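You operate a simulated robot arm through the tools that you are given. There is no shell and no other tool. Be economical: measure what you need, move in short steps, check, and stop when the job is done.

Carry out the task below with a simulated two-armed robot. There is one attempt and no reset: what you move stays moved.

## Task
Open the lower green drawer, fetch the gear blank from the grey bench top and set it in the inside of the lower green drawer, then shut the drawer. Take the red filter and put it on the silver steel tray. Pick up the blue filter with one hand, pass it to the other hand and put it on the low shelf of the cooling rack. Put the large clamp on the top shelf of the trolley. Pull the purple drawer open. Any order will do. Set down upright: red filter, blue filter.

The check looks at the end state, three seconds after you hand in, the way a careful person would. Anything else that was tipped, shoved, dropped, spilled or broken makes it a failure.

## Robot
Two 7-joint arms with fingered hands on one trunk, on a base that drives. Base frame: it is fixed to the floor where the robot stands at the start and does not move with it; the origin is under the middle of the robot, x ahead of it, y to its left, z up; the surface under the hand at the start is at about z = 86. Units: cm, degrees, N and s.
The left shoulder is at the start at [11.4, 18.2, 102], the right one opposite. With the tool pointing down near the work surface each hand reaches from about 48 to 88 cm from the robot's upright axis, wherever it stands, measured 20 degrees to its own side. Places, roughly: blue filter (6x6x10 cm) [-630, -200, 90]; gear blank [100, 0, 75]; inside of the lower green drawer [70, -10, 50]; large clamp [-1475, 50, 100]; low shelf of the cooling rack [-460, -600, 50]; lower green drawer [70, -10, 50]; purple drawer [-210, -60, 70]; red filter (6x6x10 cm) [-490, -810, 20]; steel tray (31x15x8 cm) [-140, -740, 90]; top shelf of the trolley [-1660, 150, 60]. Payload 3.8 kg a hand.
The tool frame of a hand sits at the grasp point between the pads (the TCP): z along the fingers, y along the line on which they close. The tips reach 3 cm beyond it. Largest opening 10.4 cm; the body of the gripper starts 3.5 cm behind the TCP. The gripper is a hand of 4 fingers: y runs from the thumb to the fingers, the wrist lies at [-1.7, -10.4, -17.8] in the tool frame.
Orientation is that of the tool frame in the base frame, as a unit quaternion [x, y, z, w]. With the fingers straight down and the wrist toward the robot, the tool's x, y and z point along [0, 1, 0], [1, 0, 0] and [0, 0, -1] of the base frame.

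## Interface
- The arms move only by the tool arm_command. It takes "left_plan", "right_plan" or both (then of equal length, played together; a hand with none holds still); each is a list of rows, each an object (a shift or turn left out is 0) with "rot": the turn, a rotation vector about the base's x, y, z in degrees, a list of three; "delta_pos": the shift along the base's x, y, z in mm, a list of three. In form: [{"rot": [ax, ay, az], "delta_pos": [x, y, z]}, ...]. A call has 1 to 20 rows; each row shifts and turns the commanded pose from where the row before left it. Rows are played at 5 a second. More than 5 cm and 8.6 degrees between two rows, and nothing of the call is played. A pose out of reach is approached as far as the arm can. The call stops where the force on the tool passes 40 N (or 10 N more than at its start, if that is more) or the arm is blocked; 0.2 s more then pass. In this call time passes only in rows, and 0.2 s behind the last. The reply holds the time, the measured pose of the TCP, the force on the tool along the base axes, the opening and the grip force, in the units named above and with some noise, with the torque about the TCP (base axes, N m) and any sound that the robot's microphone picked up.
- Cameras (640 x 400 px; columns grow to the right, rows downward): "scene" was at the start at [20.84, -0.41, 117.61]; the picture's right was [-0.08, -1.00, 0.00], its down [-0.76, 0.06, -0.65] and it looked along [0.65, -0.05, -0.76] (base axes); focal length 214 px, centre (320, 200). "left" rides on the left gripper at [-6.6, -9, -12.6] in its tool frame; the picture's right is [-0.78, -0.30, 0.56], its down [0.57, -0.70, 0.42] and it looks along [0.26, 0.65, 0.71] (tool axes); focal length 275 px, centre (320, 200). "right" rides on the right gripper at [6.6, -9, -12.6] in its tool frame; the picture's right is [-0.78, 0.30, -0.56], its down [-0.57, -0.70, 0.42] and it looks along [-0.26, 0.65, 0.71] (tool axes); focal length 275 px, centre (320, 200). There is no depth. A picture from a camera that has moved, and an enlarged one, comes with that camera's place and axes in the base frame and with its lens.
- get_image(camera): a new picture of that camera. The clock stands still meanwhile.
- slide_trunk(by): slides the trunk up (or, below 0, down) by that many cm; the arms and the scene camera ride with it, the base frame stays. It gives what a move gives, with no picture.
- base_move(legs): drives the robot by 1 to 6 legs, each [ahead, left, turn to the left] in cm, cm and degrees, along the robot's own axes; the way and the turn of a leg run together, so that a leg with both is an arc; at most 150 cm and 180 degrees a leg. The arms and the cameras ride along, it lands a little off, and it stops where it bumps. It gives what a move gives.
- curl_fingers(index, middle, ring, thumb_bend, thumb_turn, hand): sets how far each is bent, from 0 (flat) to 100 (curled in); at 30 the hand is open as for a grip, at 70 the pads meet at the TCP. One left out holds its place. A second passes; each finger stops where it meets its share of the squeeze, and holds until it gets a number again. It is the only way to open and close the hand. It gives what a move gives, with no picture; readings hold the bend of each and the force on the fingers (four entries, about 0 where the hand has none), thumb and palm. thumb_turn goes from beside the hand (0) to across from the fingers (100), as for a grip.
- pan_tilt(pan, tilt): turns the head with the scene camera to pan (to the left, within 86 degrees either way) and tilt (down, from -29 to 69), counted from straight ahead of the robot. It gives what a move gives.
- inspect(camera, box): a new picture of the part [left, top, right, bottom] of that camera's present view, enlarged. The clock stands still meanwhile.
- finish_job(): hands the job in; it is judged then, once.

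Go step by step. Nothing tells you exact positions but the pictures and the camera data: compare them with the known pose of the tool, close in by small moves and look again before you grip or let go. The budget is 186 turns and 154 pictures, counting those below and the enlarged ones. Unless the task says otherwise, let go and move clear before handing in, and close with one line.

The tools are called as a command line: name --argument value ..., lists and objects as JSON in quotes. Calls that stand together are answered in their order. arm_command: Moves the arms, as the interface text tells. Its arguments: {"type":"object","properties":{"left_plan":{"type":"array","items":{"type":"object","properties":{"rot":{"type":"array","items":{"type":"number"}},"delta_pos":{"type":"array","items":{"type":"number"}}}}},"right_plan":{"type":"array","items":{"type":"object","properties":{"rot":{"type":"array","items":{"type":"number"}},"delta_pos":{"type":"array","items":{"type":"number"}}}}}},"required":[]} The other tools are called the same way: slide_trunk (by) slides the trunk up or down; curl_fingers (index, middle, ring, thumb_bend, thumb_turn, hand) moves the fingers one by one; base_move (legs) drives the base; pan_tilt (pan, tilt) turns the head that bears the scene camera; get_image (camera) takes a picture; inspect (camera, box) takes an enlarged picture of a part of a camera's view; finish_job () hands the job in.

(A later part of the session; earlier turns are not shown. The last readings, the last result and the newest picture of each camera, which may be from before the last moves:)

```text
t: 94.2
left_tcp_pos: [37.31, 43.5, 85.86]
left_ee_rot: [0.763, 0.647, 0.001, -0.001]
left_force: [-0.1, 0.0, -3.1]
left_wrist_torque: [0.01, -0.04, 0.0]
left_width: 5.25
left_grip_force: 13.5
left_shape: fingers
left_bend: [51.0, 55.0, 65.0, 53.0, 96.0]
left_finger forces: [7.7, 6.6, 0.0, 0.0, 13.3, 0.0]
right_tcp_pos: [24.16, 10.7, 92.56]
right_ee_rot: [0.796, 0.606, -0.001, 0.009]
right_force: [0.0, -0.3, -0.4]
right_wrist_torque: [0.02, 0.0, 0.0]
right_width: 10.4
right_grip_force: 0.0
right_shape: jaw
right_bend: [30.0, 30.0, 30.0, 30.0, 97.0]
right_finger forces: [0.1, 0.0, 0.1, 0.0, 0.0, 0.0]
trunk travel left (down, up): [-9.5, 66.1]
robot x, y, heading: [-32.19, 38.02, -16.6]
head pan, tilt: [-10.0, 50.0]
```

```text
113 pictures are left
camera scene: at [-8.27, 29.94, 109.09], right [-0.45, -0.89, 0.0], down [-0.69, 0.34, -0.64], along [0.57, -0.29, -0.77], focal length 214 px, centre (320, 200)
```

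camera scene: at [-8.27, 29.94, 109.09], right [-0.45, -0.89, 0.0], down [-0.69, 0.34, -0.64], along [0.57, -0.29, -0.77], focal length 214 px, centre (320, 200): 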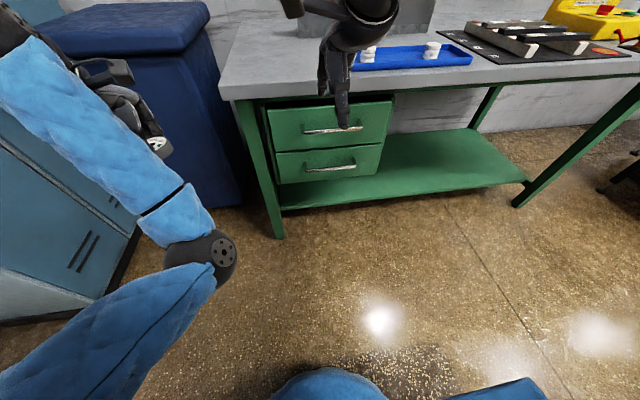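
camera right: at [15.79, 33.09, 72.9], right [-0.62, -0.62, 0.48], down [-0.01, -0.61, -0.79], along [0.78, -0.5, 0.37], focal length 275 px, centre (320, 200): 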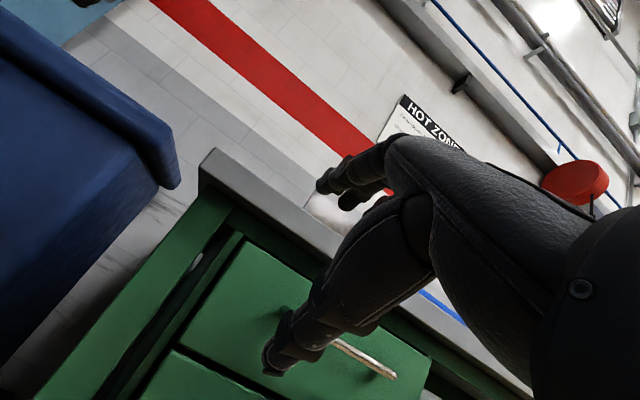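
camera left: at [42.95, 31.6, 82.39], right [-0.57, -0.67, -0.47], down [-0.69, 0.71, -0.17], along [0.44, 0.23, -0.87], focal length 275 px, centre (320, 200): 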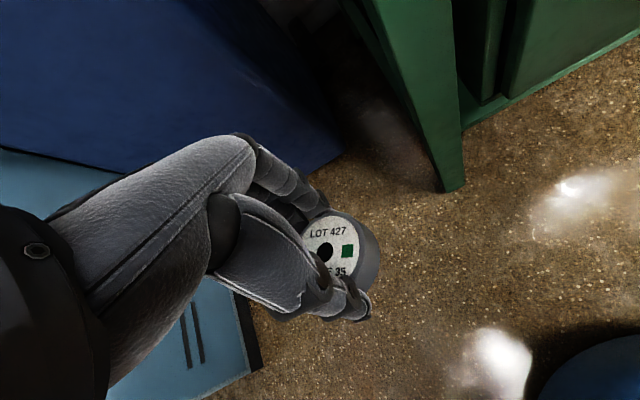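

The fingers-down pose is restored and all rows were reached. Now I'll go down first, and then pitch only about 50°.

arm_command --right_plan '[{"delta_pos": [0, -10, -40]}, {"delta_pos": [0, -10, -40]}, {"delta_pos": [0, -10, -40]}, {"delta_pos": [0, -10, -40]}, {"delta_pos": [0, -10, -40]}, {"delta_pos": [0, -10, -40]}, {"delta_pos": [0, 0, -40]}]'

arm_command --right_plan '[{"rot": [-2.2, -6.8, 0]}, {"rot": [-2.2, -6.8, 0]}, {"rot": [-2.2, -6.8, 0]}, {"rot": [-2.2, -6.8, 0]}, {"rot": [-2.2, -6.8, 0]}, {"rot": [-2.2, -6.8, 0]}, {"rot": [-2.2, -6.8, 0]}]'

get_image --camera "scene"

```text
t: 95.8
left_tcp_pos: [37.21, 43.5, 85.83]
left_ee_rot: [0.763, 0.647, 0.002, -0.001]
left_force: [-0.2, 0.1, -3.3]
left_wrist_torque: [0.01, 0.02, 0.0]
left_width: 5.25
left_grip_force: 13.8
left_shape: fingers
left_bend: [51.0, 55.0, 65.0, 53.0, 96.0]
left_finger forces: [7.6, 6.6, 0.0, 0.1, 13.2, 0.0]
right_tcp_pos: [24.09, 4.89, 64.27]
right_ee_rot: [0.797, 0.604, -0.001, 0.008]
right_force: [0.7, -0.5, -0.3]
right_wrist_torque: [-0.01, 0.03, -0.02]
right_width: 10.41
right_grip_force: 0.1
right_shape: jaw
right_bend: [30.0, 30.0, 30.0, 30.0, 97.0]
right_finger forces: [0.1, 0.0, 0.0, 0.0, 0.0, 0.0]
trunk travel left (down, up): [-9.5, 66.1]
robot x, y, heading: [-32.44, 37.94, -16.6]
head pan, tilt: [-10.0, 50.0]
```

```text
t: 97.4
left_tcp_pos: [37.27, 43.5, 85.82]
left_ee_rot: [0.763, 0.646, 0.002, -0.001]
left_force: [0.3, 0.6, -3.9]
left_wrist_torque: [-0.02, 0.01, 0.02]
left_width: 5.25
left_grip_force: 13.7
left_shape: fingers
left_bend: [51.0, 55.0, 65.0, 53.0, 96.0]
left_finger forces: [7.6, 6.6, 0.0, 0.1, 13.3, 0.1]
right_tcp_pos: [24.02, 4.89, 64.41]
right_ee_rot: [0.79, 0.6, 0.07, 0.11]
right_force: [0.3, 0.1, 0.3]
right_wrist_torque: [-0.01, -0.01, -0.03]
right_width: 10.39
right_grip_force: 0.2
right_shape: jaw
right_bend: [30.0, 30.0, 30.0, 30.0, 97.0]
right_finger forces: [0.1, 0.0, 0.0, 0.1, 0.1, 0.1]
right hand out of reach, approached as far as the arm can: row 3, 4, 5, 6, 7
trunk travel left (down, up): [-9.5, 66.1]
robot x, y, heading: [-32.19, 38.29, -16.4]
head pan, tilt: [-10.0, 50.0]
```

```text
112 pictures are left
camera scene: at [-8.27, 29.95, 109.09], right [-0.45, -0.89, 0.0], down [-0.69, 0.34, -0.64], along [0.57, -0.29, -0.77], focal length 214 px, centre (320, 200)
```

scene: 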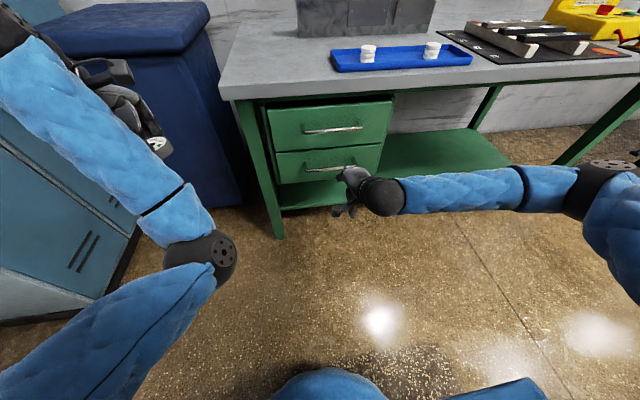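

The right arm now comes in from the side and the hand stays near vertical, so I'll hook the bar from above with the fingers behind it. I'll level the hand, part-close the fingers and look.

arm_command --right_plan '[{"rot": [2.2, 6.8, 0], "delta_pos": [0, 0, -5]}, {"rot": [2.1, 6.8, 0], "delta_pos": [0, 0, -5]}]'

curl_fingers --hand "right" --index 50 --middle 50 --ring 50

base_move --legs '[[10, 0, -0.9]]'

get_image --camera "right"

inspect --camera "scene" --box '[220, 80, 440, 240]'

```text
t: 98.0
left_tcp_pos: [37.24, 43.49, 85.87]
left_ee_rot: [0.763, 0.647, 0.002, -0.001]
left_force: [0.1, 0.3, -4.0]
left_wrist_torque: [0.03, -0.05, -0.02]
left_width: 5.27
left_grip_force: 13.7
left_shape: fingers
left_bend: [51.0, 55.0, 65.0, 53.0, 96.0]
left_finger forces: [7.6, 6.6, 0.0, 0.0, 13.4, 0.0]
right_tcp_pos: [24.13, 4.78, 63.4]
right_ee_rot: [0.796, 0.605, -0.002, 0.009]
right_force: [-0.4, -0.2, -0.8]
right_wrist_torque: [0.03, 0.0, 0.05]
right_width: 10.38
right_grip_force: 0.0
right_shape: jaw
right_bend: [30.0, 30.0, 30.0, 30.0, 97.0]
right_finger forces: [0.0, 0.0, 0.0, 0.1, 0.0, 0.0]
trunk travel left (down, up): [-9.5, 66.1]
robot x, y, heading: [-32.41, 38.3, -16.5]
head pan, tilt: [-10.0, 50.0]
```

```text
t: 99.0
left_tcp_pos: [37.23, 43.47, 85.75]
left_ee_rot: [0.763, 0.647, 0.001, -0.001]
left_force: [0.2, -0.3, -4.2]
left_wrist_torque: [0.01, 0.0, 0.05]
left_width: 5.23
left_grip_force: 13.4
left_shape: fingers
left_bend: [51.0, 55.0, 65.0, 53.0, 96.0]
left_finger forces: [7.6, 6.5, 0.0, 0.0, 13.3, 0.1]
right_tcp_pos: [23.99, 4.82, 63.38]
right_ee_rot: [0.796, 0.606, -0.002, 0.009]
right_force: [0.5, 0.8, 0.5]
right_wrist_torque: [0.0, 0.0, 0.0]
right_width: 7.95
right_grip_force: 0.0
right_shape: fingers
right_bend: [50.0, 50.0, 50.0, 30.0, 97.0]
right_finger forces: [0.1, 0.0, 0.0, 0.1, 0.0, 0.0]
trunk travel left (down, up): [-9.5, 66.1]
robot x, y, heading: [-32.22, 38.16, -16.5]
head pan, tilt: [-10.0, 50.0]
```

```text
t: 100.2
left_tcp_pos: [47.01, 39.41, 85.83]
left_ee_rot: [0.768, 0.641, 0.001, -0.001]
left_force: [0.0, 0.7, -3.7]
left_wrist_torque: [0.03, 0.01, 0.02]
left_width: 5.25
left_grip_force: 13.7
left_shape: fingers
left_bend: [51.0, 55.0, 65.0, 53.0, 96.0]
left_finger forces: [7.7, 6.7, 0.0, 0.0, 13.4, 0.1]
right_tcp_pos: [33.36, 0.8, 63.39]
right_ee_rot: [0.801, 0.599, -0.003, 0.008]
right_force: [-0.3, 0.0, -1.0]
right_wrist_torque: [-0.01, -0.01, -0.06]
right_width: 7.93
right_grip_force: 0.0
right_shape: fingers
right_bend: [50.0, 50.0, 50.0, 30.0, 97.0]
right_finger forces: [0.0, 0.1, 0.0, 0.0, 0.1, 0.0]
trunk travel left (down, up): [-9.5, 66.1]
robot x, y, heading: [-22.75, 35.52, -17.5]
head pan, tilt: [-10.0, 50.0]
```

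```text
111 pictures are left
camera right: at [26.41, 9.89, 75.78], right [0.06, -0.82, 0.57], down [-0.83, -0.36, -0.42], along [0.55, -0.45, -0.7], focal length 275 px, centre (320, 200)
```

right: 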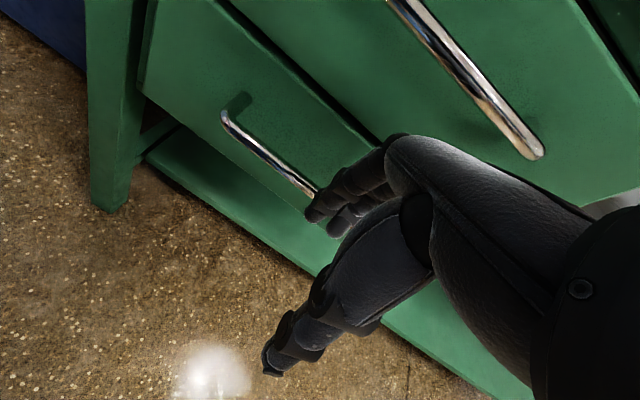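

```text
2.50 times, centred on (330, 160) of scene
camera zoom: at [1.38, 26.58, 109.07], right [-0.46, -0.89, 0.0], down [-0.68, 0.35, -0.64], along [0.57, -0.3, -0.77], focal length 536 px, centre (295, 300)
```

zoom: 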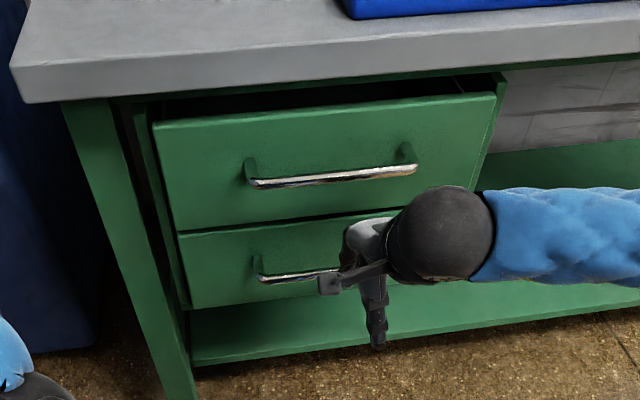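

The bar is at about z 57.8 and 8 cm ahead of the hand. I'll part-close the fingers a little more, lower slightly and advance 7 cm.

curl_fingers --hand "right" --index 55 --middle 55 --ring 55

arm_command --right_plan '[{"delta_pos": [0, 0, -15]}]'

base_move --legs '[[5, 0, 0]]'

get_image --camera "right"

```text
t: 101.2
left_tcp_pos: [47.06, 39.37, 85.92]
left_ee_rot: [0.768, 0.64, 0.002, -0.002]
left_force: [-0.4, -0.9, -2.4]
left_wrist_torque: [0.02, 0.01, -0.04]
left_width: 5.26
left_grip_force: 13.8
left_shape: fingers
left_bend: [51.0, 55.0, 65.0, 53.0, 96.0]
left_finger forces: [7.7, 6.7, 0.0, 0.1, 13.3, 0.0]
right_tcp_pos: [33.22, 0.9, 63.38]
right_ee_rot: [0.801, 0.599, -0.002, 0.01]
right_force: [0.0, -0.5, -0.3]
right_wrist_torque: [0.02, 0.02, -0.02]
right_width: 7.28
right_grip_force: 0.0
right_shape: fingers
right_bend: [55.0, 55.0, 55.0, 30.0, 97.0]
right_finger forces: [0.0, 0.0, 0.0, 0.0, 0.0, 0.0]
trunk travel left (down, up): [-9.5, 66.1]
robot x, y, heading: [-22.44, 34.93, -17.2]
head pan, tilt: [-10.0, 50.0]
```

```text
t: 101.6
left_tcp_pos: [47.03, 39.35, 85.79]
left_ee_rot: [0.768, 0.641, 0.002, -0.002]
left_force: [-1.1, 1.2, -3.0]
left_wrist_torque: [0.01, 0.0, -0.02]
left_width: 5.25
left_grip_force: 14.3
left_shape: fingers
left_bend: [51.0, 55.0, 65.0, 53.0, 96.0]
left_finger forces: [7.8, 6.6, 0.1, 0.1, 13.4, 0.1]
right_tcp_pos: [33.34, 0.95, 61.93]
right_ee_rot: [0.801, 0.599, -0.002, 0.009]
right_force: [0.2, 0.0, -0.2]
right_wrist_torque: [0.03, -0.02, -0.01]
right_width: 7.26
right_grip_force: 0.0
right_shape: fingers
right_bend: [55.0, 55.0, 55.0, 30.0, 97.0]
right_finger forces: [0.0, 0.1, 0.1, 0.1, 0.0, 0.1]
trunk travel left (down, up): [-9.5, 66.1]
robot x, y, heading: [-22.33, 35.2, -17.4]
head pan, tilt: [-10.0, 50.0]
```

```text
t: 102.5
left_tcp_pos: [51.86, 37.84, 85.82]
left_ee_rot: [0.767, 0.641, 0.001, -0.001]
left_force: [0.4, -0.6, -4.7]
left_wrist_torque: [0.02, -0.04, -0.01]
left_width: 5.24
left_grip_force: 13.7
left_shape: fingers
left_bend: [51.0, 55.0, 65.0, 53.0, 96.0]
left_finger forces: [7.7, 6.6, 0.1, 0.0, 13.4, 0.0]
right_tcp_pos: [38.0, -0.56, 61.87]
right_ee_rot: [0.8, 0.599, -0.002, 0.008]
right_force: [0.1, -0.7, 0.3]
right_wrist_torque: [-0.03, -0.01, -0.02]
right_width: 7.29
right_grip_force: 0.1
right_shape: fingers
right_bend: [55.0, 55.0, 55.0, 30.0, 97.0]
right_finger forces: [0.1, 0.0, 0.0, 0.0, 0.1, 0.0]
trunk travel left (down, up): [-9.5, 66.1]
robot x, y, heading: [-17.5, 33.7, -17.6]
head pan, tilt: [-10.0, 50.0]
```

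```text
109 pictures are left
camera right: at [31.23, 8.42, 74.31], right [0.06, -0.82, 0.57], down [-0.83, -0.36, -0.42], along [0.55, -0.45, -0.7], focal length 275 px, centre (320, 200)
```

right: 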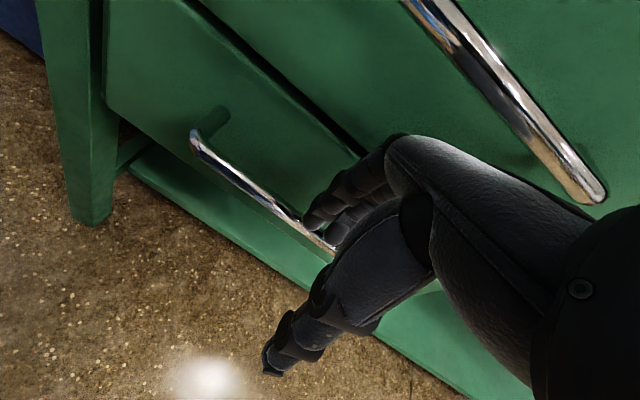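

I'm 3.3 cm short of the bar. I'll finish the advance by arm and then lower the fingers behind the bar.

arm_command --right_plan '[{"delta_pos": [12, -4, 0]}, {"delta_pos": [13, -4, 0]}]'

get_image --camera "right"

```text
t: 103.1
left_tcp_pos: [51.74, 37.95, 85.92]
left_ee_rot: [0.768, 0.641, 0.001, -0.001]
left_force: [0.9, -0.9, -4.9]
left_wrist_torque: [0.02, -0.02, 0.0]
left_width: 5.25
left_grip_force: 14.0
left_shape: fingers
left_bend: [51.0, 55.0, 65.0, 53.0, 96.0]
left_finger forces: [7.6, 6.7, 0.0, 0.1, 13.4, 0.0]
right_tcp_pos: [40.39, -1.16, 61.86]
right_ee_rot: [0.8, 0.599, -0.002, 0.009]
right_force: [-8.6, 1.6, 1.7]
right_wrist_torque: [-0.07, -0.24, -0.16]
right_width: 7.28
right_grip_force: 4.9
right_shape: fingers
right_bend: [55.0, 59.0, 55.0, 30.0, 97.0]
right_finger forces: [0.0, 9.4, 0.0, 0.1, 0.0, 0.0]
trunk travel left (down, up): [-9.5, 66.1]
robot x, y, heading: [-17.72, 33.78, -17.4]
head pan, tilt: [-10.0, 50.0]
```

```text
108 pictures are left
camera right: at [33.55, 7.66, 74.39], right [0.06, -0.82, 0.57], down [-0.83, -0.36, -0.42], along [0.55, -0.45, -0.7], focal length 275 px, centre (320, 200)
```

right: 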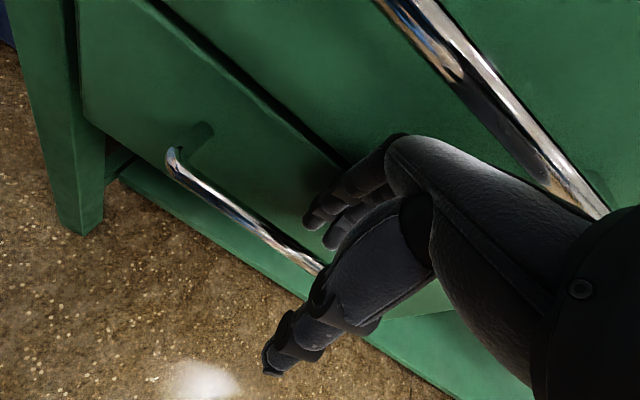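

The middle finger is touching the drawer face, so the fingers are past the bar. I'll back off 6 mm and go down.

arm_command --right_plan '[{"delta_pos": [-6, 2, 0]}, {"delta_pos": [0, 0, -15]}, {"delta_pos": [0, 0, -15]}, {"delta_pos": [0, 0, -8]}]'

get_image --camera "right"

```text
t: 104.1
left_tcp_pos: [51.8, 37.87, 85.8]
left_ee_rot: [0.768, 0.641, 0.002, -0.001]
left_force: [0.1, 0.8, -4.0]
left_wrist_torque: [0.02, 0.04, -0.01]
left_width: 5.23
left_grip_force: 14.0
left_shape: fingers
left_bend: [51.0, 55.0, 65.0, 53.0, 96.0]
left_finger forces: [7.7, 6.6, 0.0, 0.0, 13.3, 0.0]
right_tcp_pos: [39.84, -1.21, 58.04]
right_ee_rot: [0.801, 0.599, -0.003, 0.008]
right_force: [1.1, -0.6, -0.5]
right_wrist_torque: [0.01, -0.04, -0.04]
right_width: 7.49
right_grip_force: 1.4
right_shape: fingers
right_bend: [53.0, 55.0, 55.0, 30.0, 97.0]
right_finger forces: [2.2, 0.0, 0.1, 0.1, 0.0, 0.0]
trunk travel left (down, up): [-9.5, 66.1]
robot x, y, heading: [-17.88, 34.0, -17.2]
head pan, tilt: [-10.0, 50.0]
```

```text
107 pictures are left
camera right: at [33.04, 7.8, 70.47], right [0.06, -0.82, 0.57], down [-0.83, -0.36, -0.42], along [0.55, -0.45, -0.7], focal length 275 px, centre (320, 200)
```

right: 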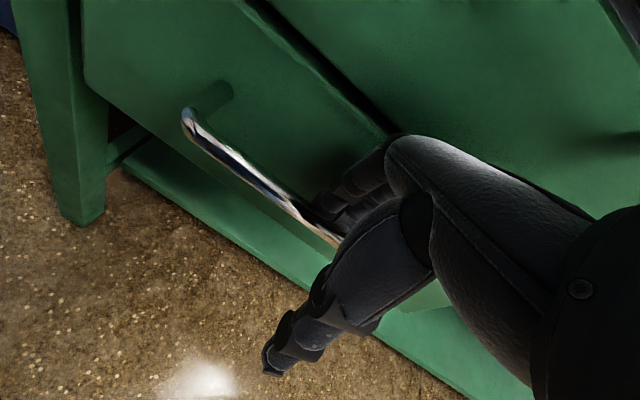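

Fingers are behind the bar. I'll close thumb and fingers on it, then drive back to open the drawer.

curl_fingers --hand "right" --index 75 --middle 75 --ring 75 --thumb_bend 75

base_move --legs '[[-8, 0, 0]]'

get_image --camera "right"

```text
t: 105.1
left_tcp_pos: [51.88, 37.79, 85.67]
left_ee_rot: [0.768, 0.641, 0.001, -0.002]
left_force: [0.5, -0.3, -3.6]
left_wrist_torque: [0.03, 0.02, 0.01]
left_width: 5.26
left_grip_force: 13.7
left_shape: fingers
left_bend: [51.0, 55.0, 65.0, 53.0, 96.0]
left_finger forces: [7.7, 6.6, 0.0, 0.0, 13.4, 0.0]
right_tcp_pos: [39.86, -1.15, 57.6]
right_ee_rot: [0.801, 0.599, -0.005, 0.007]
right_force: [0.5, 2.3, -27.5]
right_wrist_torque: [0.14, -0.2, 0.2]
right_width: 0.0
right_grip_force: 25.5
right_shape: fingers
right_bend: [73.0, 70.0, 71.0, 72.0, 97.0]
right_finger forces: [11.4, 28.5, 10.0, 0.0, 0.0, 0.0]
trunk travel left (down, up): [-9.5, 66.1]
robot x, y, heading: [-17.71, 33.88, -17.3]
head pan, tilt: [-10.0, 50.0]
```

```text
t: 106.1
left_tcp_pos: [44.32, 40.09, 85.63]
left_ee_rot: [0.767, 0.641, 0.001, -0.002]
left_force: [-1.0, 0.2, -3.2]
left_wrist_torque: [0.0, -0.03, 0.01]
left_width: 5.26
left_grip_force: 14.0
left_shape: fingers
left_bend: [51.0, 55.0, 65.0, 53.0, 96.0]
left_finger forces: [7.7, 6.6, 0.1, 0.0, 13.4, 0.0]
right_tcp_pos: [32.12, 1.33, 57.75]
right_ee_rot: [0.8, 0.6, -0.005, 0.006]
right_force: [0.7, 5.0, -28.2]
right_wrist_torque: [0.16, -0.24, 0.19]
right_width: 0.0
right_grip_force: 27.1
right_shape: fingers
right_bend: [73.0, 70.0, 71.0, 73.0, 97.0]
right_finger forces: [11.6, 26.9, 11.6, 0.1, 4.0, 0.0]
trunk travel left (down, up): [-9.5, 66.1]
robot x, y, heading: [-25.43, 36.08, -17.8]
head pan, tilt: [-10.0, 50.0]
```

```text
106 pictures are left
camera right: at [25.34, 10.24, 70.15], right [0.07, -0.82, 0.57], down [-0.83, -0.36, -0.42], along [0.55, -0.45, -0.71], focal length 275 px, centre (320, 200)
```

right: 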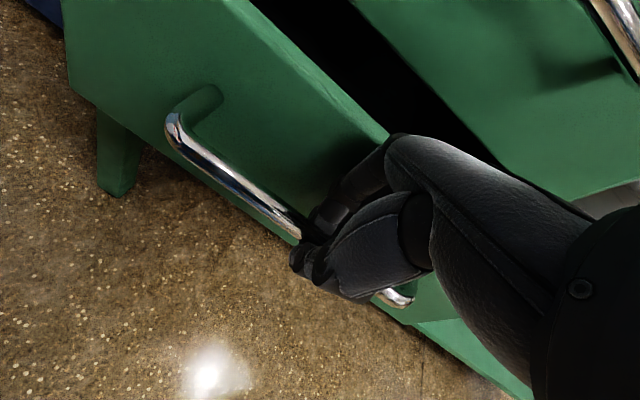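

The drawer is coming out. I'll pull 18 cm more.

base_move --legs '[[-18, 0, 0.4]]'

get_image --camera "scene"

```text
t: 107.7
left_tcp_pos: [26.73, 46.18, 85.75]
left_ee_rot: [0.766, 0.643, 0.0, -0.001]
left_force: [0.8, -0.2, -4.1]
left_wrist_torque: [0.0, 0.01, -0.02]
left_width: 5.26
left_grip_force: 13.6
left_shape: fingers
left_bend: [51.0, 55.0, 65.0, 53.0, 96.0]
left_finger forces: [7.8, 6.5, 0.0, 0.0, 13.4, 0.0]
right_tcp_pos: [14.9, 6.98, 57.55]
right_ee_rot: [0.799, 0.602, -0.006, 0.006]
right_force: [-4.4, -10.0, -19.3]
right_wrist_torque: [0.15, -0.38, -0.38]
right_width: 0.0
right_grip_force: 23.6
right_shape: fingers
right_bend: [74.0, 71.0, 71.0, 73.0, 97.0]
right_finger forces: [10.2, 23.2, 14.1, 0.0, 0.1, 0.0]
trunk travel left (down, up): [-9.5, 66.1]
robot x, y, heading: [-42.88, 41.26, -16.9]
head pan, tilt: [-10.0, 50.0]
```

```text
105 pictures are left
camera scene: at [-18.77, 32.91, 109.04], right [-0.45, -0.89, 0.0], down [-0.68, 0.35, -0.64], along [0.57, -0.29, -0.77], focal length 214 px, centre (320, 200)
```

scene: 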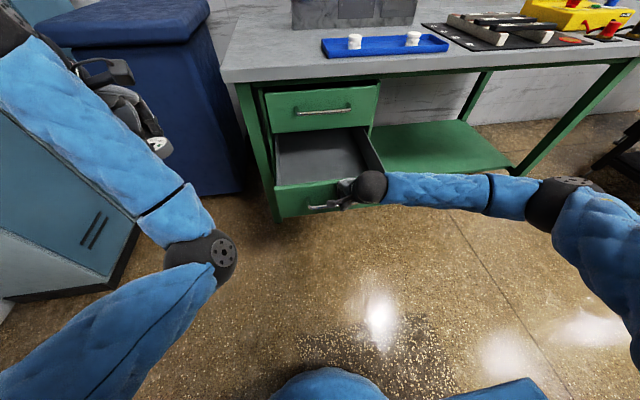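

The drawer is about 26 cm open. I'll release the handle and raise the right hand clear.

curl_fingers --hand "right" --index 50 --middle 50 --ring 50 --thumb_bend 30

arm_command --right_plan '[{"delta_pos": [0, 0, 15]}, {"delta_pos": [0, 0, 20]}, {"delta_pos": [0, 0, 30]}, {"delta_pos": [0, 0, 40]}, {"delta_pos": [0, 0, 40]}, {"delta_pos": [0, 0, 40]}, {"delta_pos": [0, 0, 40]}, {"delta_pos": [0, 0, 40]}, {"delta_pos": [0, 0, 40]}, {"delta_pos": [0, 0, 40]}, {"delta_pos": [0, 0, 40]}, {"delta_pos": [0, 0, 40]}]'

get_image --camera "scene"

```text
t: 108.7
left_tcp_pos: [26.69, 46.17, 85.94]
left_ee_rot: [0.766, 0.643, 0.002, -0.001]
left_force: [0.6, -0.6, -3.8]
left_wrist_torque: [0.02, -0.03, 0.01]
left_width: 5.29
left_grip_force: 13.9
left_shape: fingers
left_bend: [51.0, 55.0, 65.0, 53.0, 96.0]
left_finger forces: [7.7, 6.5, 0.0, 0.1, 13.5, 0.0]
right_tcp_pos: [14.95, 6.97, 57.72]
right_ee_rot: [0.799, 0.602, -0.007, 0.007]
right_force: [1.9, -1.2, 0.2]
right_wrist_torque: [-0.01, -0.05, -0.01]
right_width: 8.01
right_grip_force: 0.2
right_shape: fingers
right_bend: [49.0, 50.0, 50.0, 30.0, 97.0]
right_finger forces: [1.2, 0.0, 0.0, 0.0, 0.0, 0.0]
trunk travel left (down, up): [-9.5, 66.1]
robot x, y, heading: [-43.07, 41.55, -17.2]
head pan, tilt: [-10.0, 50.0]
```

```text
t: 111.2
left_tcp_pos: [26.61, 46.26, 85.84]
left_ee_rot: [0.765, 0.644, 0.001, -0.002]
left_force: [-0.5, -0.7, -3.9]
left_wrist_torque: [0.05, 0.02, 0.0]
left_width: 5.24
left_grip_force: 14.0
left_shape: fingers
left_bend: [51.0, 55.0, 65.0, 53.0, 96.0]
left_finger forces: [7.7, 6.6, 0.1, 0.0, 13.5, 0.1]
right_tcp_pos: [14.79, 7.17, 100.33]
right_ee_rot: [0.798, 0.603, -0.007, 0.007]
right_force: [-0.5, 0.4, -0.7]
right_wrist_torque: [0.0, -0.02, -0.01]
right_width: 7.92
right_grip_force: 0.1
right_shape: fingers
right_bend: [50.0, 50.0, 50.0, 30.0, 97.0]
right_finger forces: [0.0, 0.1, 0.0, 0.0, 0.0, 0.1]
trunk travel left (down, up): [-9.5, 66.1]
robot x, y, heading: [-42.76, 41.74, -17.0]
head pan, tilt: [-10.0, 50.0]
```

```text
104 pictures are left
camera scene: at [-18.92, 33.08, 109.11], right [-0.45, -0.89, 0.0], down [-0.68, 0.35, -0.64], along [0.57, -0.29, -0.77], focal length 214 px, centre (320, 200)
```

scene: 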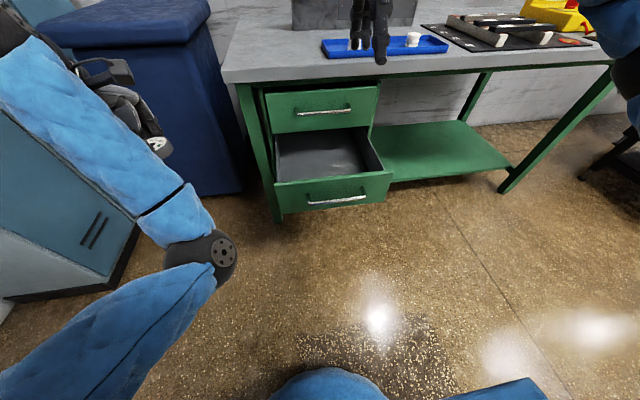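

The drawer stands open and empty. I'll strafe right and move forward to bring the left hand with the disc over it.

base_move --legs '[[0, -40, 0], [19, 0, 0]]'

pan_tilt --pan 15 --tilt 50

get_image --camera "scene"

get_image --camera "left"

```text
t: 114.9
left_tcp_pos: [33.49, 2.71, 85.77]
left_ee_rot: [0.765, 0.644, 0.001, -0.002]
left_force: [-0.9, -1.2, -4.1]
left_wrist_torque: [0.01, -0.01, -0.03]
left_width: 5.26
left_grip_force: 14.0
left_shape: fingers
left_bend: [51.0, 55.0, 65.0, 53.0, 96.0]
left_finger forces: [7.7, 6.6, 0.0, 0.0, 13.3, 0.0]
right_tcp_pos: [21.75, -36.44, 100.08]
right_ee_rot: [0.797, 0.604, -0.006, 0.006]
right_force: [-0.3, 0.0, -0.3]
right_wrist_torque: [-0.02, 0.02, 0.01]
right_width: 7.9
right_grip_force: 0.0
right_shape: fingers
right_bend: [50.0, 50.0, 50.0, 30.0, 97.0]
right_finger forces: [0.0, 0.0, 0.0, 0.1, 0.0, 0.1]
trunk travel left (down, up): [-9.5, 66.1]
robot x, y, heading: [-36.36, -2.1, -16.9]
head pan, tilt: [-10.0, 50.0]
```

```text
t: 115.8
left_tcp_pos: [33.42, 2.77, 85.69]
left_ee_rot: [0.764, 0.645, 0.001, -0.001]
left_force: [-0.3, 0.9, -3.6]
left_wrist_torque: [0.02, -0.03, 0.02]
left_width: 5.24
left_grip_force: 14.1
left_shape: fingers
left_bend: [51.0, 55.0, 65.0, 53.0, 96.0]
left_finger forces: [7.7, 6.6, 0.0, 0.0, 13.3, 0.0]
right_tcp_pos: [21.73, -36.53, 100.1]
right_ee_rot: [0.797, 0.604, -0.007, 0.007]
right_force: [-0.3, -0.5, 0.5]
right_wrist_torque: [0.0, 0.05, 0.03]
right_width: 7.9
right_grip_force: 0.2
right_shape: fingers
right_bend: [50.0, 50.0, 50.0, 30.0, 97.0]
right_finger forces: [0.0, 0.1, 0.1, 0.0, 0.0, 0.0]
trunk travel left (down, up): [-9.5, 66.1]
robot x, y, heading: [-35.94, -1.95, -16.7]
head pan, tilt: [15.0, 50.0]
```

```text
103 pictures are left
camera scene: at [-11.39, -7.39, 109.09], right [-0.03, -1.0, 0.0], down [-0.77, 0.02, -0.64], along [0.64, -0.02, -0.77], focal length 214 px, centre (320, 200)
```

scene: 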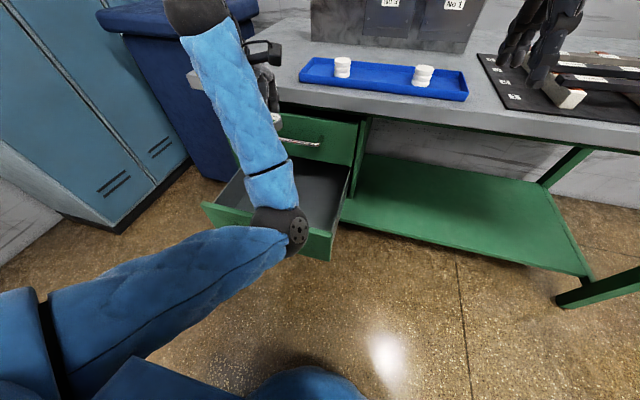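

```text
102 pictures are left
camera left: at [23.37, -2.4, 98.3], right [-0.42, -0.71, -0.56], down [-0.6, 0.68, -0.42], along [0.68, 0.15, -0.71], focal length 275 px, centre (320, 200)
```

left: 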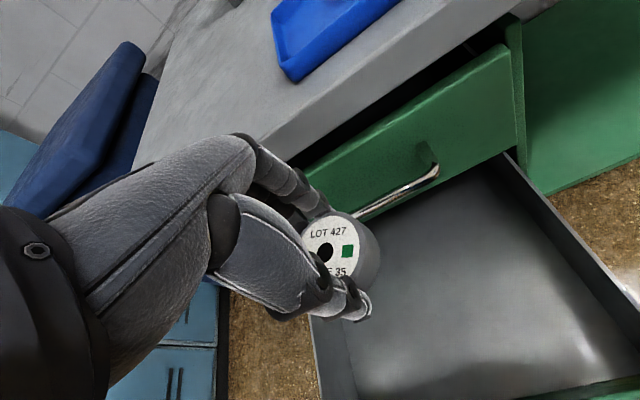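

The disc is over the drawer, but my left elbow hangs low. I'll raise the trunk so the arm is straighter, then lower the hand in stages while watching.

slide_trunk --by 12

arm_command --left_plan '[{"delta_pos": [-3, -8, -40]}, {"delta_pos": [-3, -8, -40]}, {"delta_pos": [-3, -8, -40]}, {"delta_pos": [-3, -8, -40]}, {"delta_pos": [-3, -8, -40]}]'

get_image --camera "scene"

```text
t: 117.3
left_tcp_pos: [33.47, 2.61, 97.71]
left_ee_rot: [0.765, 0.645, 0.002, -0.003]
left_force: [0.4, -0.2, -2.7]
left_wrist_torque: [0.01, -0.02, 0.0]
left_width: 5.27
left_grip_force: 13.8
left_shape: fingers
left_bend: [51.0, 55.0, 65.0, 53.0, 96.0]
left_finger forces: [7.8, 6.7, 0.1, 0.1, 13.4, 0.0]
right_tcp_pos: [21.73, -36.47, 112.15]
right_ee_rot: [0.797, 0.604, -0.007, 0.006]
right_force: [1.0, -0.3, -0.2]
right_wrist_torque: [-0.02, -0.01, -0.03]
right_width: 7.95
right_grip_force: 0.1
right_shape: fingers
right_bend: [50.0, 50.0, 50.0, 30.0, 97.0]
right_finger forces: [0.0, 0.0, 0.0, 0.1, 0.1, 0.0]
trunk travel left (down, up): [-21.5, 54.1]
robot x, y, heading: [-36.19, -2.15, -17.1]
head pan, tilt: [15.0, 50.0]
```

```text
t: 118.5
left_tcp_pos: [31.96, -1.24, 77.73]
left_ee_rot: [0.764, 0.645, 0.001, -0.002]
left_force: [0.0, 0.2, -2.7]
left_wrist_torque: [0.02, -0.02, -0.03]
left_width: 5.2
left_grip_force: 14.3
left_shape: fingers
left_bend: [51.0, 55.0, 65.0, 53.0, 96.0]
left_finger forces: [7.6, 6.4, 0.1, 0.1, 13.3, 0.0]
right_tcp_pos: [21.67, -36.5, 112.23]
right_ee_rot: [0.796, 0.605, -0.007, 0.007]
right_force: [-0.3, -0.8, -0.1]
right_wrist_torque: [-0.01, 0.01, 0.03]
right_width: 7.93
right_grip_force: 0.1
right_shape: fingers
right_bend: [50.0, 50.0, 50.0, 30.0, 97.0]
right_finger forces: [0.0, 0.0, 0.0, 0.0, 0.0, 0.0]
trunk travel left (down, up): [-21.5, 54.1]
robot x, y, heading: [-36.51, -1.84, -16.7]
head pan, tilt: [15.0, 50.0]
```

```text
101 pictures are left
camera scene: at [-17.83, -5.43, 121.7], right [-0.03, -1.0, 0.0], down [-0.77, 0.02, -0.64], along [0.64, -0.02, -0.77], focal length 214 px, centre (320, 200)
```

scene: 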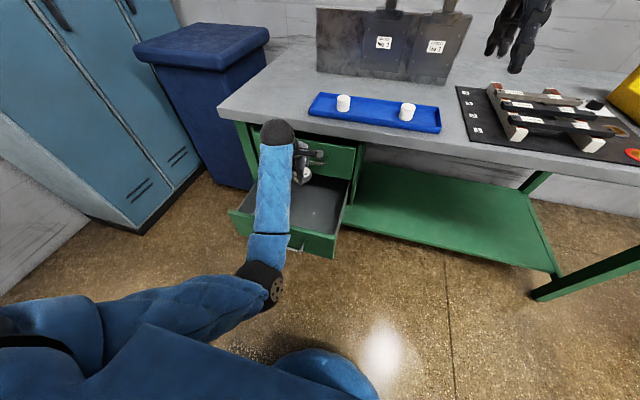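

The elbow sits in front of the drawer, clear of it. I'll lower further.

arm_command --left_plan '[{"delta_pos": [0, 0, -40]}, {"delta_pos": [0, 0, -40]}, {"delta_pos": [0, 0, -30]}]'

get_image --camera "scene"

get_image --camera "left"

```text
t: 119.3
left_tcp_pos: [31.82, -1.32, 66.67]
left_ee_rot: [0.764, 0.645, 0.001, -0.001]
left_force: [0.1, -0.6, -3.0]
left_wrist_torque: [0.03, -0.01, -0.02]
left_width: 5.24
left_grip_force: 13.7
left_shape: fingers
left_bend: [51.0, 55.0, 65.0, 53.0, 96.0]
left_finger forces: [7.6, 6.5, 0.0, 0.0, 13.1, 0.1]
right_tcp_pos: [21.77, -36.62, 112.09]
right_ee_rot: [0.797, 0.604, -0.007, 0.007]
right_force: [0.2, 0.3, 0.4]
right_wrist_torque: [0.02, -0.03, -0.04]
right_width: 7.94
right_grip_force: 0.1
right_shape: fingers
right_bend: [50.0, 50.0, 50.0, 30.0, 97.0]
right_finger forces: [0.0, 0.1, 0.1, 0.0, 0.1, 0.0]
trunk travel left (down, up): [-21.5, 54.1]
robot x, y, heading: [-36.03, -2.43, -16.9]
head pan, tilt: [15.0, 50.0]
```

```text
100 pictures are left
camera scene: at [-17.84, -5.42, 121.7], right [-0.03, -1.0, 0.0], down [-0.77, 0.02, -0.64], along [0.64, -0.02, -0.77], focal length 214 px, centre (320, 200)
```

scene: 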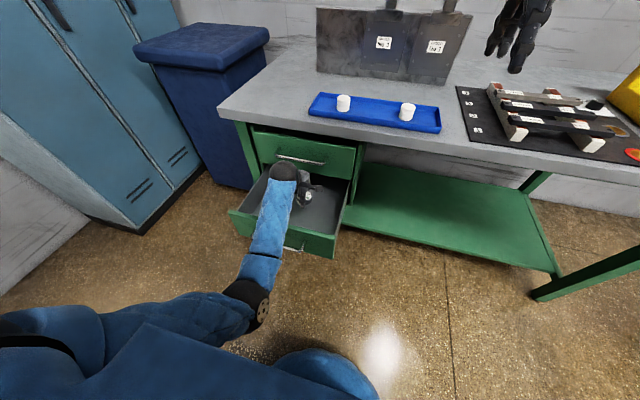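

```text
99 pictures are left
camera left: at [21.79, -6.36, 79.17], right [-0.42, -0.71, -0.56], down [-0.6, 0.68, -0.42], along [0.68, 0.15, -0.71], focal length 275 px, centre (320, 200)
```

left: 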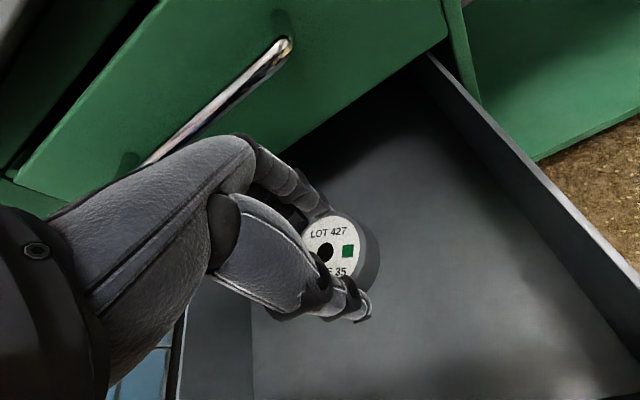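

The disc is inside the drawer outline. I'll lower until it meets the drawer floor.

arm_command --left_plan '[{"delta_pos": [0, 0, -30]}, {"delta_pos": [0, 0, -30]}, {"delta_pos": [0, 0, -20]}]'

get_image --camera "left"

get_image --camera "scene"

```text
t: 120.1
left_tcp_pos: [31.73, -1.3, 58.75]
left_ee_rot: [0.765, 0.644, 0.001, -0.001]
left_force: [0.6, 0.5, -4.1]
left_wrist_torque: [-0.02, -0.02, 0.0]
left_width: 5.27
left_grip_force: 13.6
left_shape: fingers
left_bend: [51.0, 55.0, 65.0, 53.0, 96.0]
left_finger forces: [7.4, 6.3, 0.0, 0.0, 13.0, 0.1]
right_tcp_pos: [21.8, -36.54, 112.15]
right_ee_rot: [0.797, 0.604, -0.006, 0.007]
right_force: [0.1, -0.7, -1.1]
right_wrist_torque: [0.0, 0.01, -0.02]
right_width: 7.93
right_grip_force: 0.0
right_shape: fingers
right_bend: [50.0, 50.0, 50.0, 30.0, 97.0]
right_finger forces: [0.0, 0.0, 0.0, 0.0, 0.0, 0.0]
trunk travel left (down, up): [-21.5, 54.1]
robot x, y, heading: [-36.01, -2.0, -16.9]
head pan, tilt: [15.0, 50.0]
```

```text
98 pictures are left
camera left: at [21.79, -6.38, 71.29], right [-0.42, -0.71, -0.56], down [-0.59, 0.68, -0.42], along [0.68, 0.15, -0.71], focal length 275 px, centre (320, 200)
```

left: 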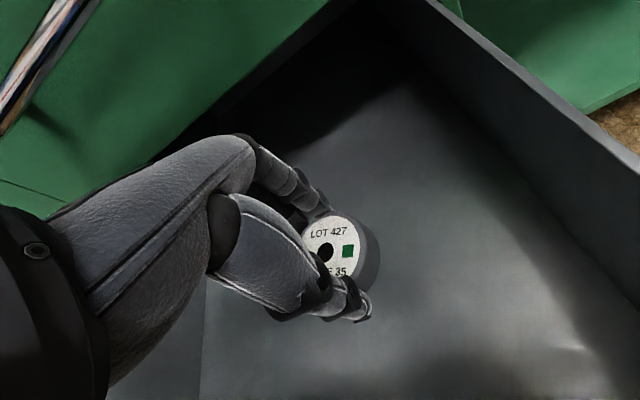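

```text
97 pictures are left
camera scene: at [-17.85, -5.43, 121.7], right [-0.03, -1.0, 0.0], down [-0.77, 0.02, -0.64], along [0.64, -0.02, -0.77], focal length 214 px, centre (320, 200)
```

scene: 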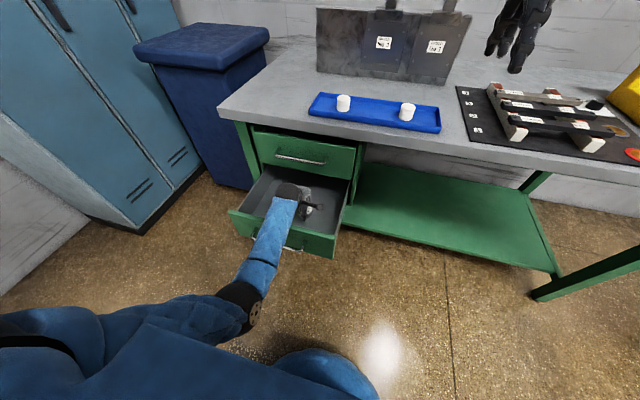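

Now I'll go down in small steps to contact.

arm_command --left_plan '[{"delta_pos": [0, 0, -10]}, {"delta_pos": [0, 0, -10]}, {"delta_pos": [0, 0, -8]}, {"delta_pos": [0, 0, -6]}]'

```text
t: 121.1
left_tcp_pos: [31.77, -1.39, 55.42]
left_ee_rot: [0.764, 0.645, 0.001, -0.002]
left_force: [0.3, 0.0, -3.7]
left_wrist_torque: [-0.01, 0.01, -0.02]
left_width: 5.25
left_grip_force: 13.3
left_shape: fingers
left_bend: [51.0, 55.0, 65.0, 53.0, 96.0]
left_finger forces: [7.5, 6.5, 0.1, 0.0, 13.0, 0.0]
right_tcp_pos: [21.69, -36.47, 112.16]
right_ee_rot: [0.797, 0.604, -0.008, 0.007]
right_force: [-1.0, -0.7, -0.1]
right_wrist_torque: [-0.01, 0.02, 0.02]
right_width: 7.93
right_grip_force: 0.0
right_shape: fingers
right_bend: [50.0, 50.0, 50.0, 30.0, 97.0]
right_finger forces: [0.1, 0.1, 0.1, 0.0, 0.0, 0.0]
trunk travel left (down, up): [-21.5, 54.1]
robot x, y, heading: [-36.35, -2.45, -16.7]
head pan, tilt: [15.0, 50.0]
```

arm_command --left_plan '[{"delta_pos": [0, 0, -6]}, {"delta_pos": [0, 0, -6]}, {"delta_pos": [0, 0, -6]}]'

get_image --camera "left"

```text
t: 121.9
left_tcp_pos: [31.77, -1.33, 53.59]
left_ee_rot: [0.764, 0.645, 0.002, -0.002]
left_force: [-0.7, 0.5, -4.2]
left_wrist_torque: [0.03, -0.01, 0.03]
left_width: 5.23
left_grip_force: 13.5
left_shape: fingers
left_bend: [51.0, 55.0, 65.0, 53.0, 96.0]
left_finger forces: [7.6, 6.5, 0.0, 0.0, 13.0, 0.1]
right_tcp_pos: [21.73, -36.41, 112.26]
right_ee_rot: [0.797, 0.604, -0.006, 0.007]
right_force: [0.0, -0.4, 0.8]
right_wrist_torque: [-0.01, 0.03, 0.02]
right_width: 7.92
right_grip_force: 0.1
right_shape: fingers
right_bend: [50.0, 50.0, 50.0, 30.0, 97.0]
right_finger forces: [0.0, 0.0, 0.0, 0.0, 0.1, 0.0]
trunk travel left (down, up): [-21.5, 54.1]
robot x, y, heading: [-36.28, -2.17, -17.1]
head pan, tilt: [15.0, 50.0]
```

```text
96 pictures are left
camera left: at [21.82, -6.41, 66.1], right [-0.42, -0.71, -0.56], down [-0.59, 0.68, -0.42], along [0.68, 0.15, -0.71], focal length 275 px, centre (320, 200)
```

left: 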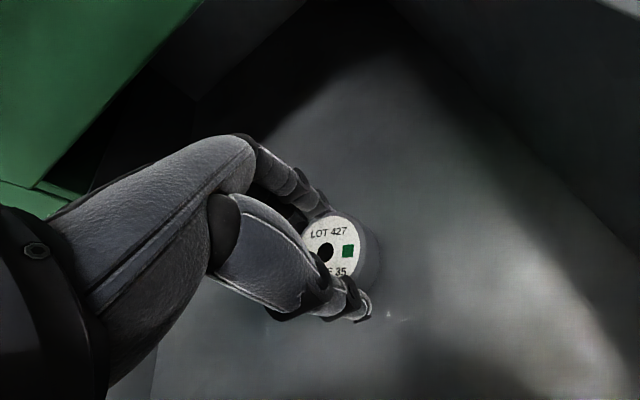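

arm_command --left_plan '[{"delta_pos": [0, 0, -5]}, {"delta_pos": [0, 0, -5]}, {"delta_pos": [0, 0, -5]}]'

```text
t: 122.7
left_tcp_pos: [31.98, -1.42, 52.39]
left_ee_rot: [0.765, 0.644, 0.003, 0.002]
left_force: [-0.8, 0.0, 8.4]
left_wrist_torque: [0.01, -0.33, -0.01]
left_width: 5.23
left_grip_force: 17.5
left_shape: fingers
left_bend: [52.0, 55.0, 65.0, 53.0, 96.0]
left_finger forces: [7.4, 12.0, 0.0, 0.0, 15.3, 0.0]
right_tcp_pos: [21.5, -36.54, 112.22]
right_ee_rot: [0.797, 0.604, -0.005, 0.008]
right_force: [0.3, -0.3, -0.2]
right_wrist_torque: [0.0, 0.01, 0.04]
right_width: 7.91
right_grip_force: 0.1
right_shape: fingers
right_bend: [50.0, 50.0, 50.0, 30.0, 97.0]
right_finger forces: [0.0, 0.1, 0.0, 0.0, 0.1, 0.0]
trunk travel left (down, up): [-21.5, 54.1]
robot x, y, heading: [-36.0, -1.77, -16.8]
head pan, tilt: [15.0, 50.0]
```

Contact with the drawer floor. I'll open the hand, rise straight up and check.

curl_fingers --hand "left" --index 35 --middle 35 --ring 40 --thumb_bend 35

arm_command --left_plan '[{"delta_pos": [0, 0, 15]}, {"delta_pos": [0, 0, 30]}, {"delta_pos": [0, 0, 40]}, {"delta_pos": [0, 0, 40]}, {"delta_pos": [0, 0, 40]}, {"delta_pos": [0, 0, 40]}, {"delta_pos": [0, 0, 40]}, {"delta_pos": [0, 0, 40]}, {"delta_pos": [0, 0, 40]}, {"delta_pos": [0, 0, 40]}]'

get_image --camera "left"

```text
t: 123.7
left_tcp_pos: [31.79, -1.26, 52.09]
left_ee_rot: [0.765, 0.644, 0.002, 0.0]
left_force: [-1.0, -0.9, 5.5]
left_wrist_torque: [-0.08, -0.28, -0.12]
left_width: 9.15
left_grip_force: 3.1
left_shape: fingers
left_bend: [35.0, 34.0, 40.0, 35.0, 97.0]
left_finger forces: [0.0, 5.4, 0.0, 0.0, 0.1, 0.1]
right_tcp_pos: [21.7, -36.52, 112.24]
right_ee_rot: [0.797, 0.604, -0.006, 0.008]
right_force: [-0.2, -0.5, 0.2]
right_wrist_torque: [0.02, 0.0, 0.01]
right_width: 7.89
right_grip_force: 0.1
right_shape: fingers
right_bend: [50.0, 50.0, 50.0, 30.0, 97.0]
right_finger forces: [0.0, 0.0, 0.0, 0.1, 0.0, 0.1]
trunk travel left (down, up): [-21.5, 54.1]
robot x, y, heading: [-36.18, -2.19, -16.9]
head pan, tilt: [15.0, 50.0]
```

```text
t: 125.9
left_tcp_pos: [31.92, -1.25, 88.62]
left_ee_rot: [0.764, 0.645, 0.002, -0.001]
left_force: [0.5, 0.0, 0.7]
left_wrist_torque: [-0.03, -0.01, 0.0]
left_width: 9.18
left_grip_force: 0.1
left_shape: fingers
left_bend: [35.0, 35.0, 40.0, 35.0, 97.0]
left_finger forces: [0.0, 0.1, 0.0, 0.1, 0.0, 0.1]
right_tcp_pos: [21.67, -36.53, 112.21]
right_ee_rot: [0.797, 0.604, -0.007, 0.008]
right_force: [-0.5, 0.6, -0.5]
right_wrist_torque: [-0.02, -0.01, -0.03]
right_width: 7.91
right_grip_force: 0.0
right_shape: fingers
right_bend: [50.0, 50.0, 50.0, 30.0, 97.0]
right_finger forces: [0.0, 0.0, 0.0, 0.0, 0.0, 0.0]
trunk travel left (down, up): [-21.5, 54.1]
robot x, y, heading: [-35.97, -2.1, -16.6]
head pan, tilt: [15.0, 50.0]
```

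```text
95 pictures are left
camera left: at [21.87, -6.35, 101.14], right [-0.42, -0.71, -0.56], down [-0.59, 0.68, -0.42], along [0.68, 0.15, -0.71], focal length 275 px, centre (320, 200)
```

left: 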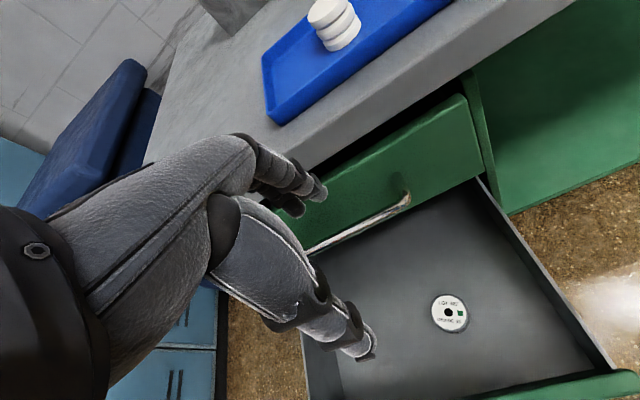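

The gear blank lies flat in the drawer. I'll back away, close the left hand to a fist, lower it in front of the handle and push the drawer shut.

base_move --legs '[[-33, 4, 0]]'

curl_fingers --hand "left" --index 75 --middle 75 --ring 75 --thumb_bend 60

arm_command --left_plan '[{"delta_pos": [0, 0, -40]}, {"delta_pos": [0, 0, -40]}, {"delta_pos": [0, 0, -40]}, {"delta_pos": [0, 0, -40]}, {"delta_pos": [0, 0, -40]}, {"delta_pos": [0, 0, -40]}, {"delta_pos": [0, 0, -40]}, {"delta_pos": [0, 0, -25]}]'

get_image --camera "scene"

```text
t: 128.1
left_tcp_pos: [1.45, 12.04, 88.67]
left_ee_rot: [0.765, 0.644, 0.002, -0.001]
left_force: [0.0, -0.3, 1.5]
left_wrist_torque: [-0.02, -0.01, 0.01]
left_width: 9.18
left_grip_force: 0.1
left_shape: fingers
left_bend: [35.0, 35.0, 40.0, 35.0, 97.0]
left_finger forces: [0.0, 0.1, 0.0, 0.0, 0.0, 0.0]
right_tcp_pos: [-8.9, -23.31, 112.2]
right_ee_rot: [0.798, 0.603, -0.006, 0.008]
right_force: [0.2, -0.5, -0.1]
right_wrist_torque: [0.0, -0.01, 0.0]
right_width: 7.91
right_grip_force: 0.0
right_shape: fingers
right_bend: [50.0, 50.0, 50.0, 30.0, 97.0]
right_finger forces: [0.1, 0.0, 0.0, 0.0, 0.0, 0.0]
trunk travel left (down, up): [-21.5, 54.1]
robot x, y, heading: [-66.61, 10.96, -17.0]
head pan, tilt: [15.0, 50.0]
```

```text
t: 129.1
left_tcp_pos: [1.51, 12.02, 88.55]
left_ee_rot: [0.765, 0.644, 0.001, -0.001]
left_force: [0.1, 0.5, -0.3]
left_wrist_torque: [0.01, -0.01, 0.01]
left_width: 0.71
left_grip_force: 0.1
left_shape: fingers
left_bend: [75.0, 75.0, 75.0, 60.0, 97.0]
left_finger forces: [0.1, 0.0, 0.0, 0.1, 0.1, 0.0]
right_tcp_pos: [-8.79, -23.26, 112.24]
right_ee_rot: [0.797, 0.603, -0.006, 0.007]
right_force: [0.0, 0.2, -0.2]
right_wrist_torque: [-0.04, 0.02, 0.01]
right_width: 7.93
right_grip_force: 0.0
right_shape: fingers
right_bend: [50.0, 50.0, 50.0, 30.0, 97.0]
right_finger forces: [0.1, 0.0, 0.0, 0.0, 0.0, 0.1]
trunk travel left (down, up): [-21.5, 54.1]
robot x, y, heading: [-66.28, 11.3, -17.2]
head pan, tilt: [15.0, 50.0]
```

```text
t: 130.9
left_tcp_pos: [1.6, 11.96, 57.98]
left_ee_rot: [0.764, 0.645, 0.0, -0.001]
left_force: [0.1, -1.0, -1.3]
left_wrist_torque: [0.0, 0.01, -0.04]
left_width: 0.68
left_grip_force: 0.0
left_shape: fingers
left_bend: [75.0, 75.0, 75.0, 60.0, 97.0]
left_finger forces: [0.0, 0.0, 0.0, 0.1, 0.1, 0.0]
right_tcp_pos: [-8.83, -23.32, 112.16]
right_ee_rot: [0.798, 0.602, -0.007, 0.007]
right_force: [-0.4, 0.4, -0.3]
right_wrist_torque: [-0.01, 0.0, 0.03]
right_width: 7.94
right_grip_force: 0.0
right_shape: fingers
right_bend: [50.0, 50.0, 50.0, 30.0, 97.0]
right_finger forces: [0.0, 0.1, 0.0, 0.0, 0.0, 0.0]
trunk travel left (down, up): [-21.5, 54.1]
robot x, y, heading: [-66.45, 10.97, -16.9]
head pan, tilt: [15.0, 50.0]
```

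```text
94 pictures are left
camera scene: at [-48.29, 7.89, 121.71], right [-0.03, -1.0, 0.0], down [-0.77, 0.02, -0.64], along [0.64, -0.02, -0.77], focal length 214 px, centre (320, 200)
```

scene: 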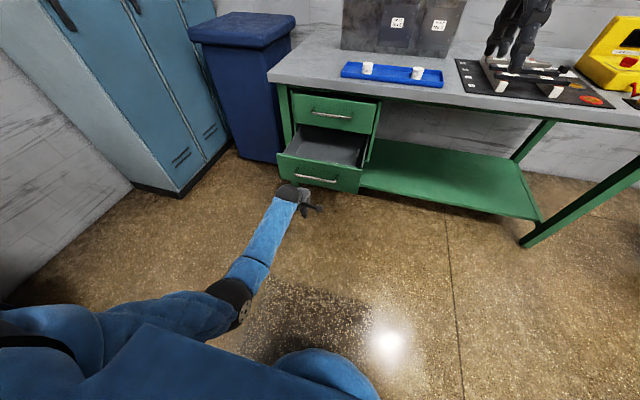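

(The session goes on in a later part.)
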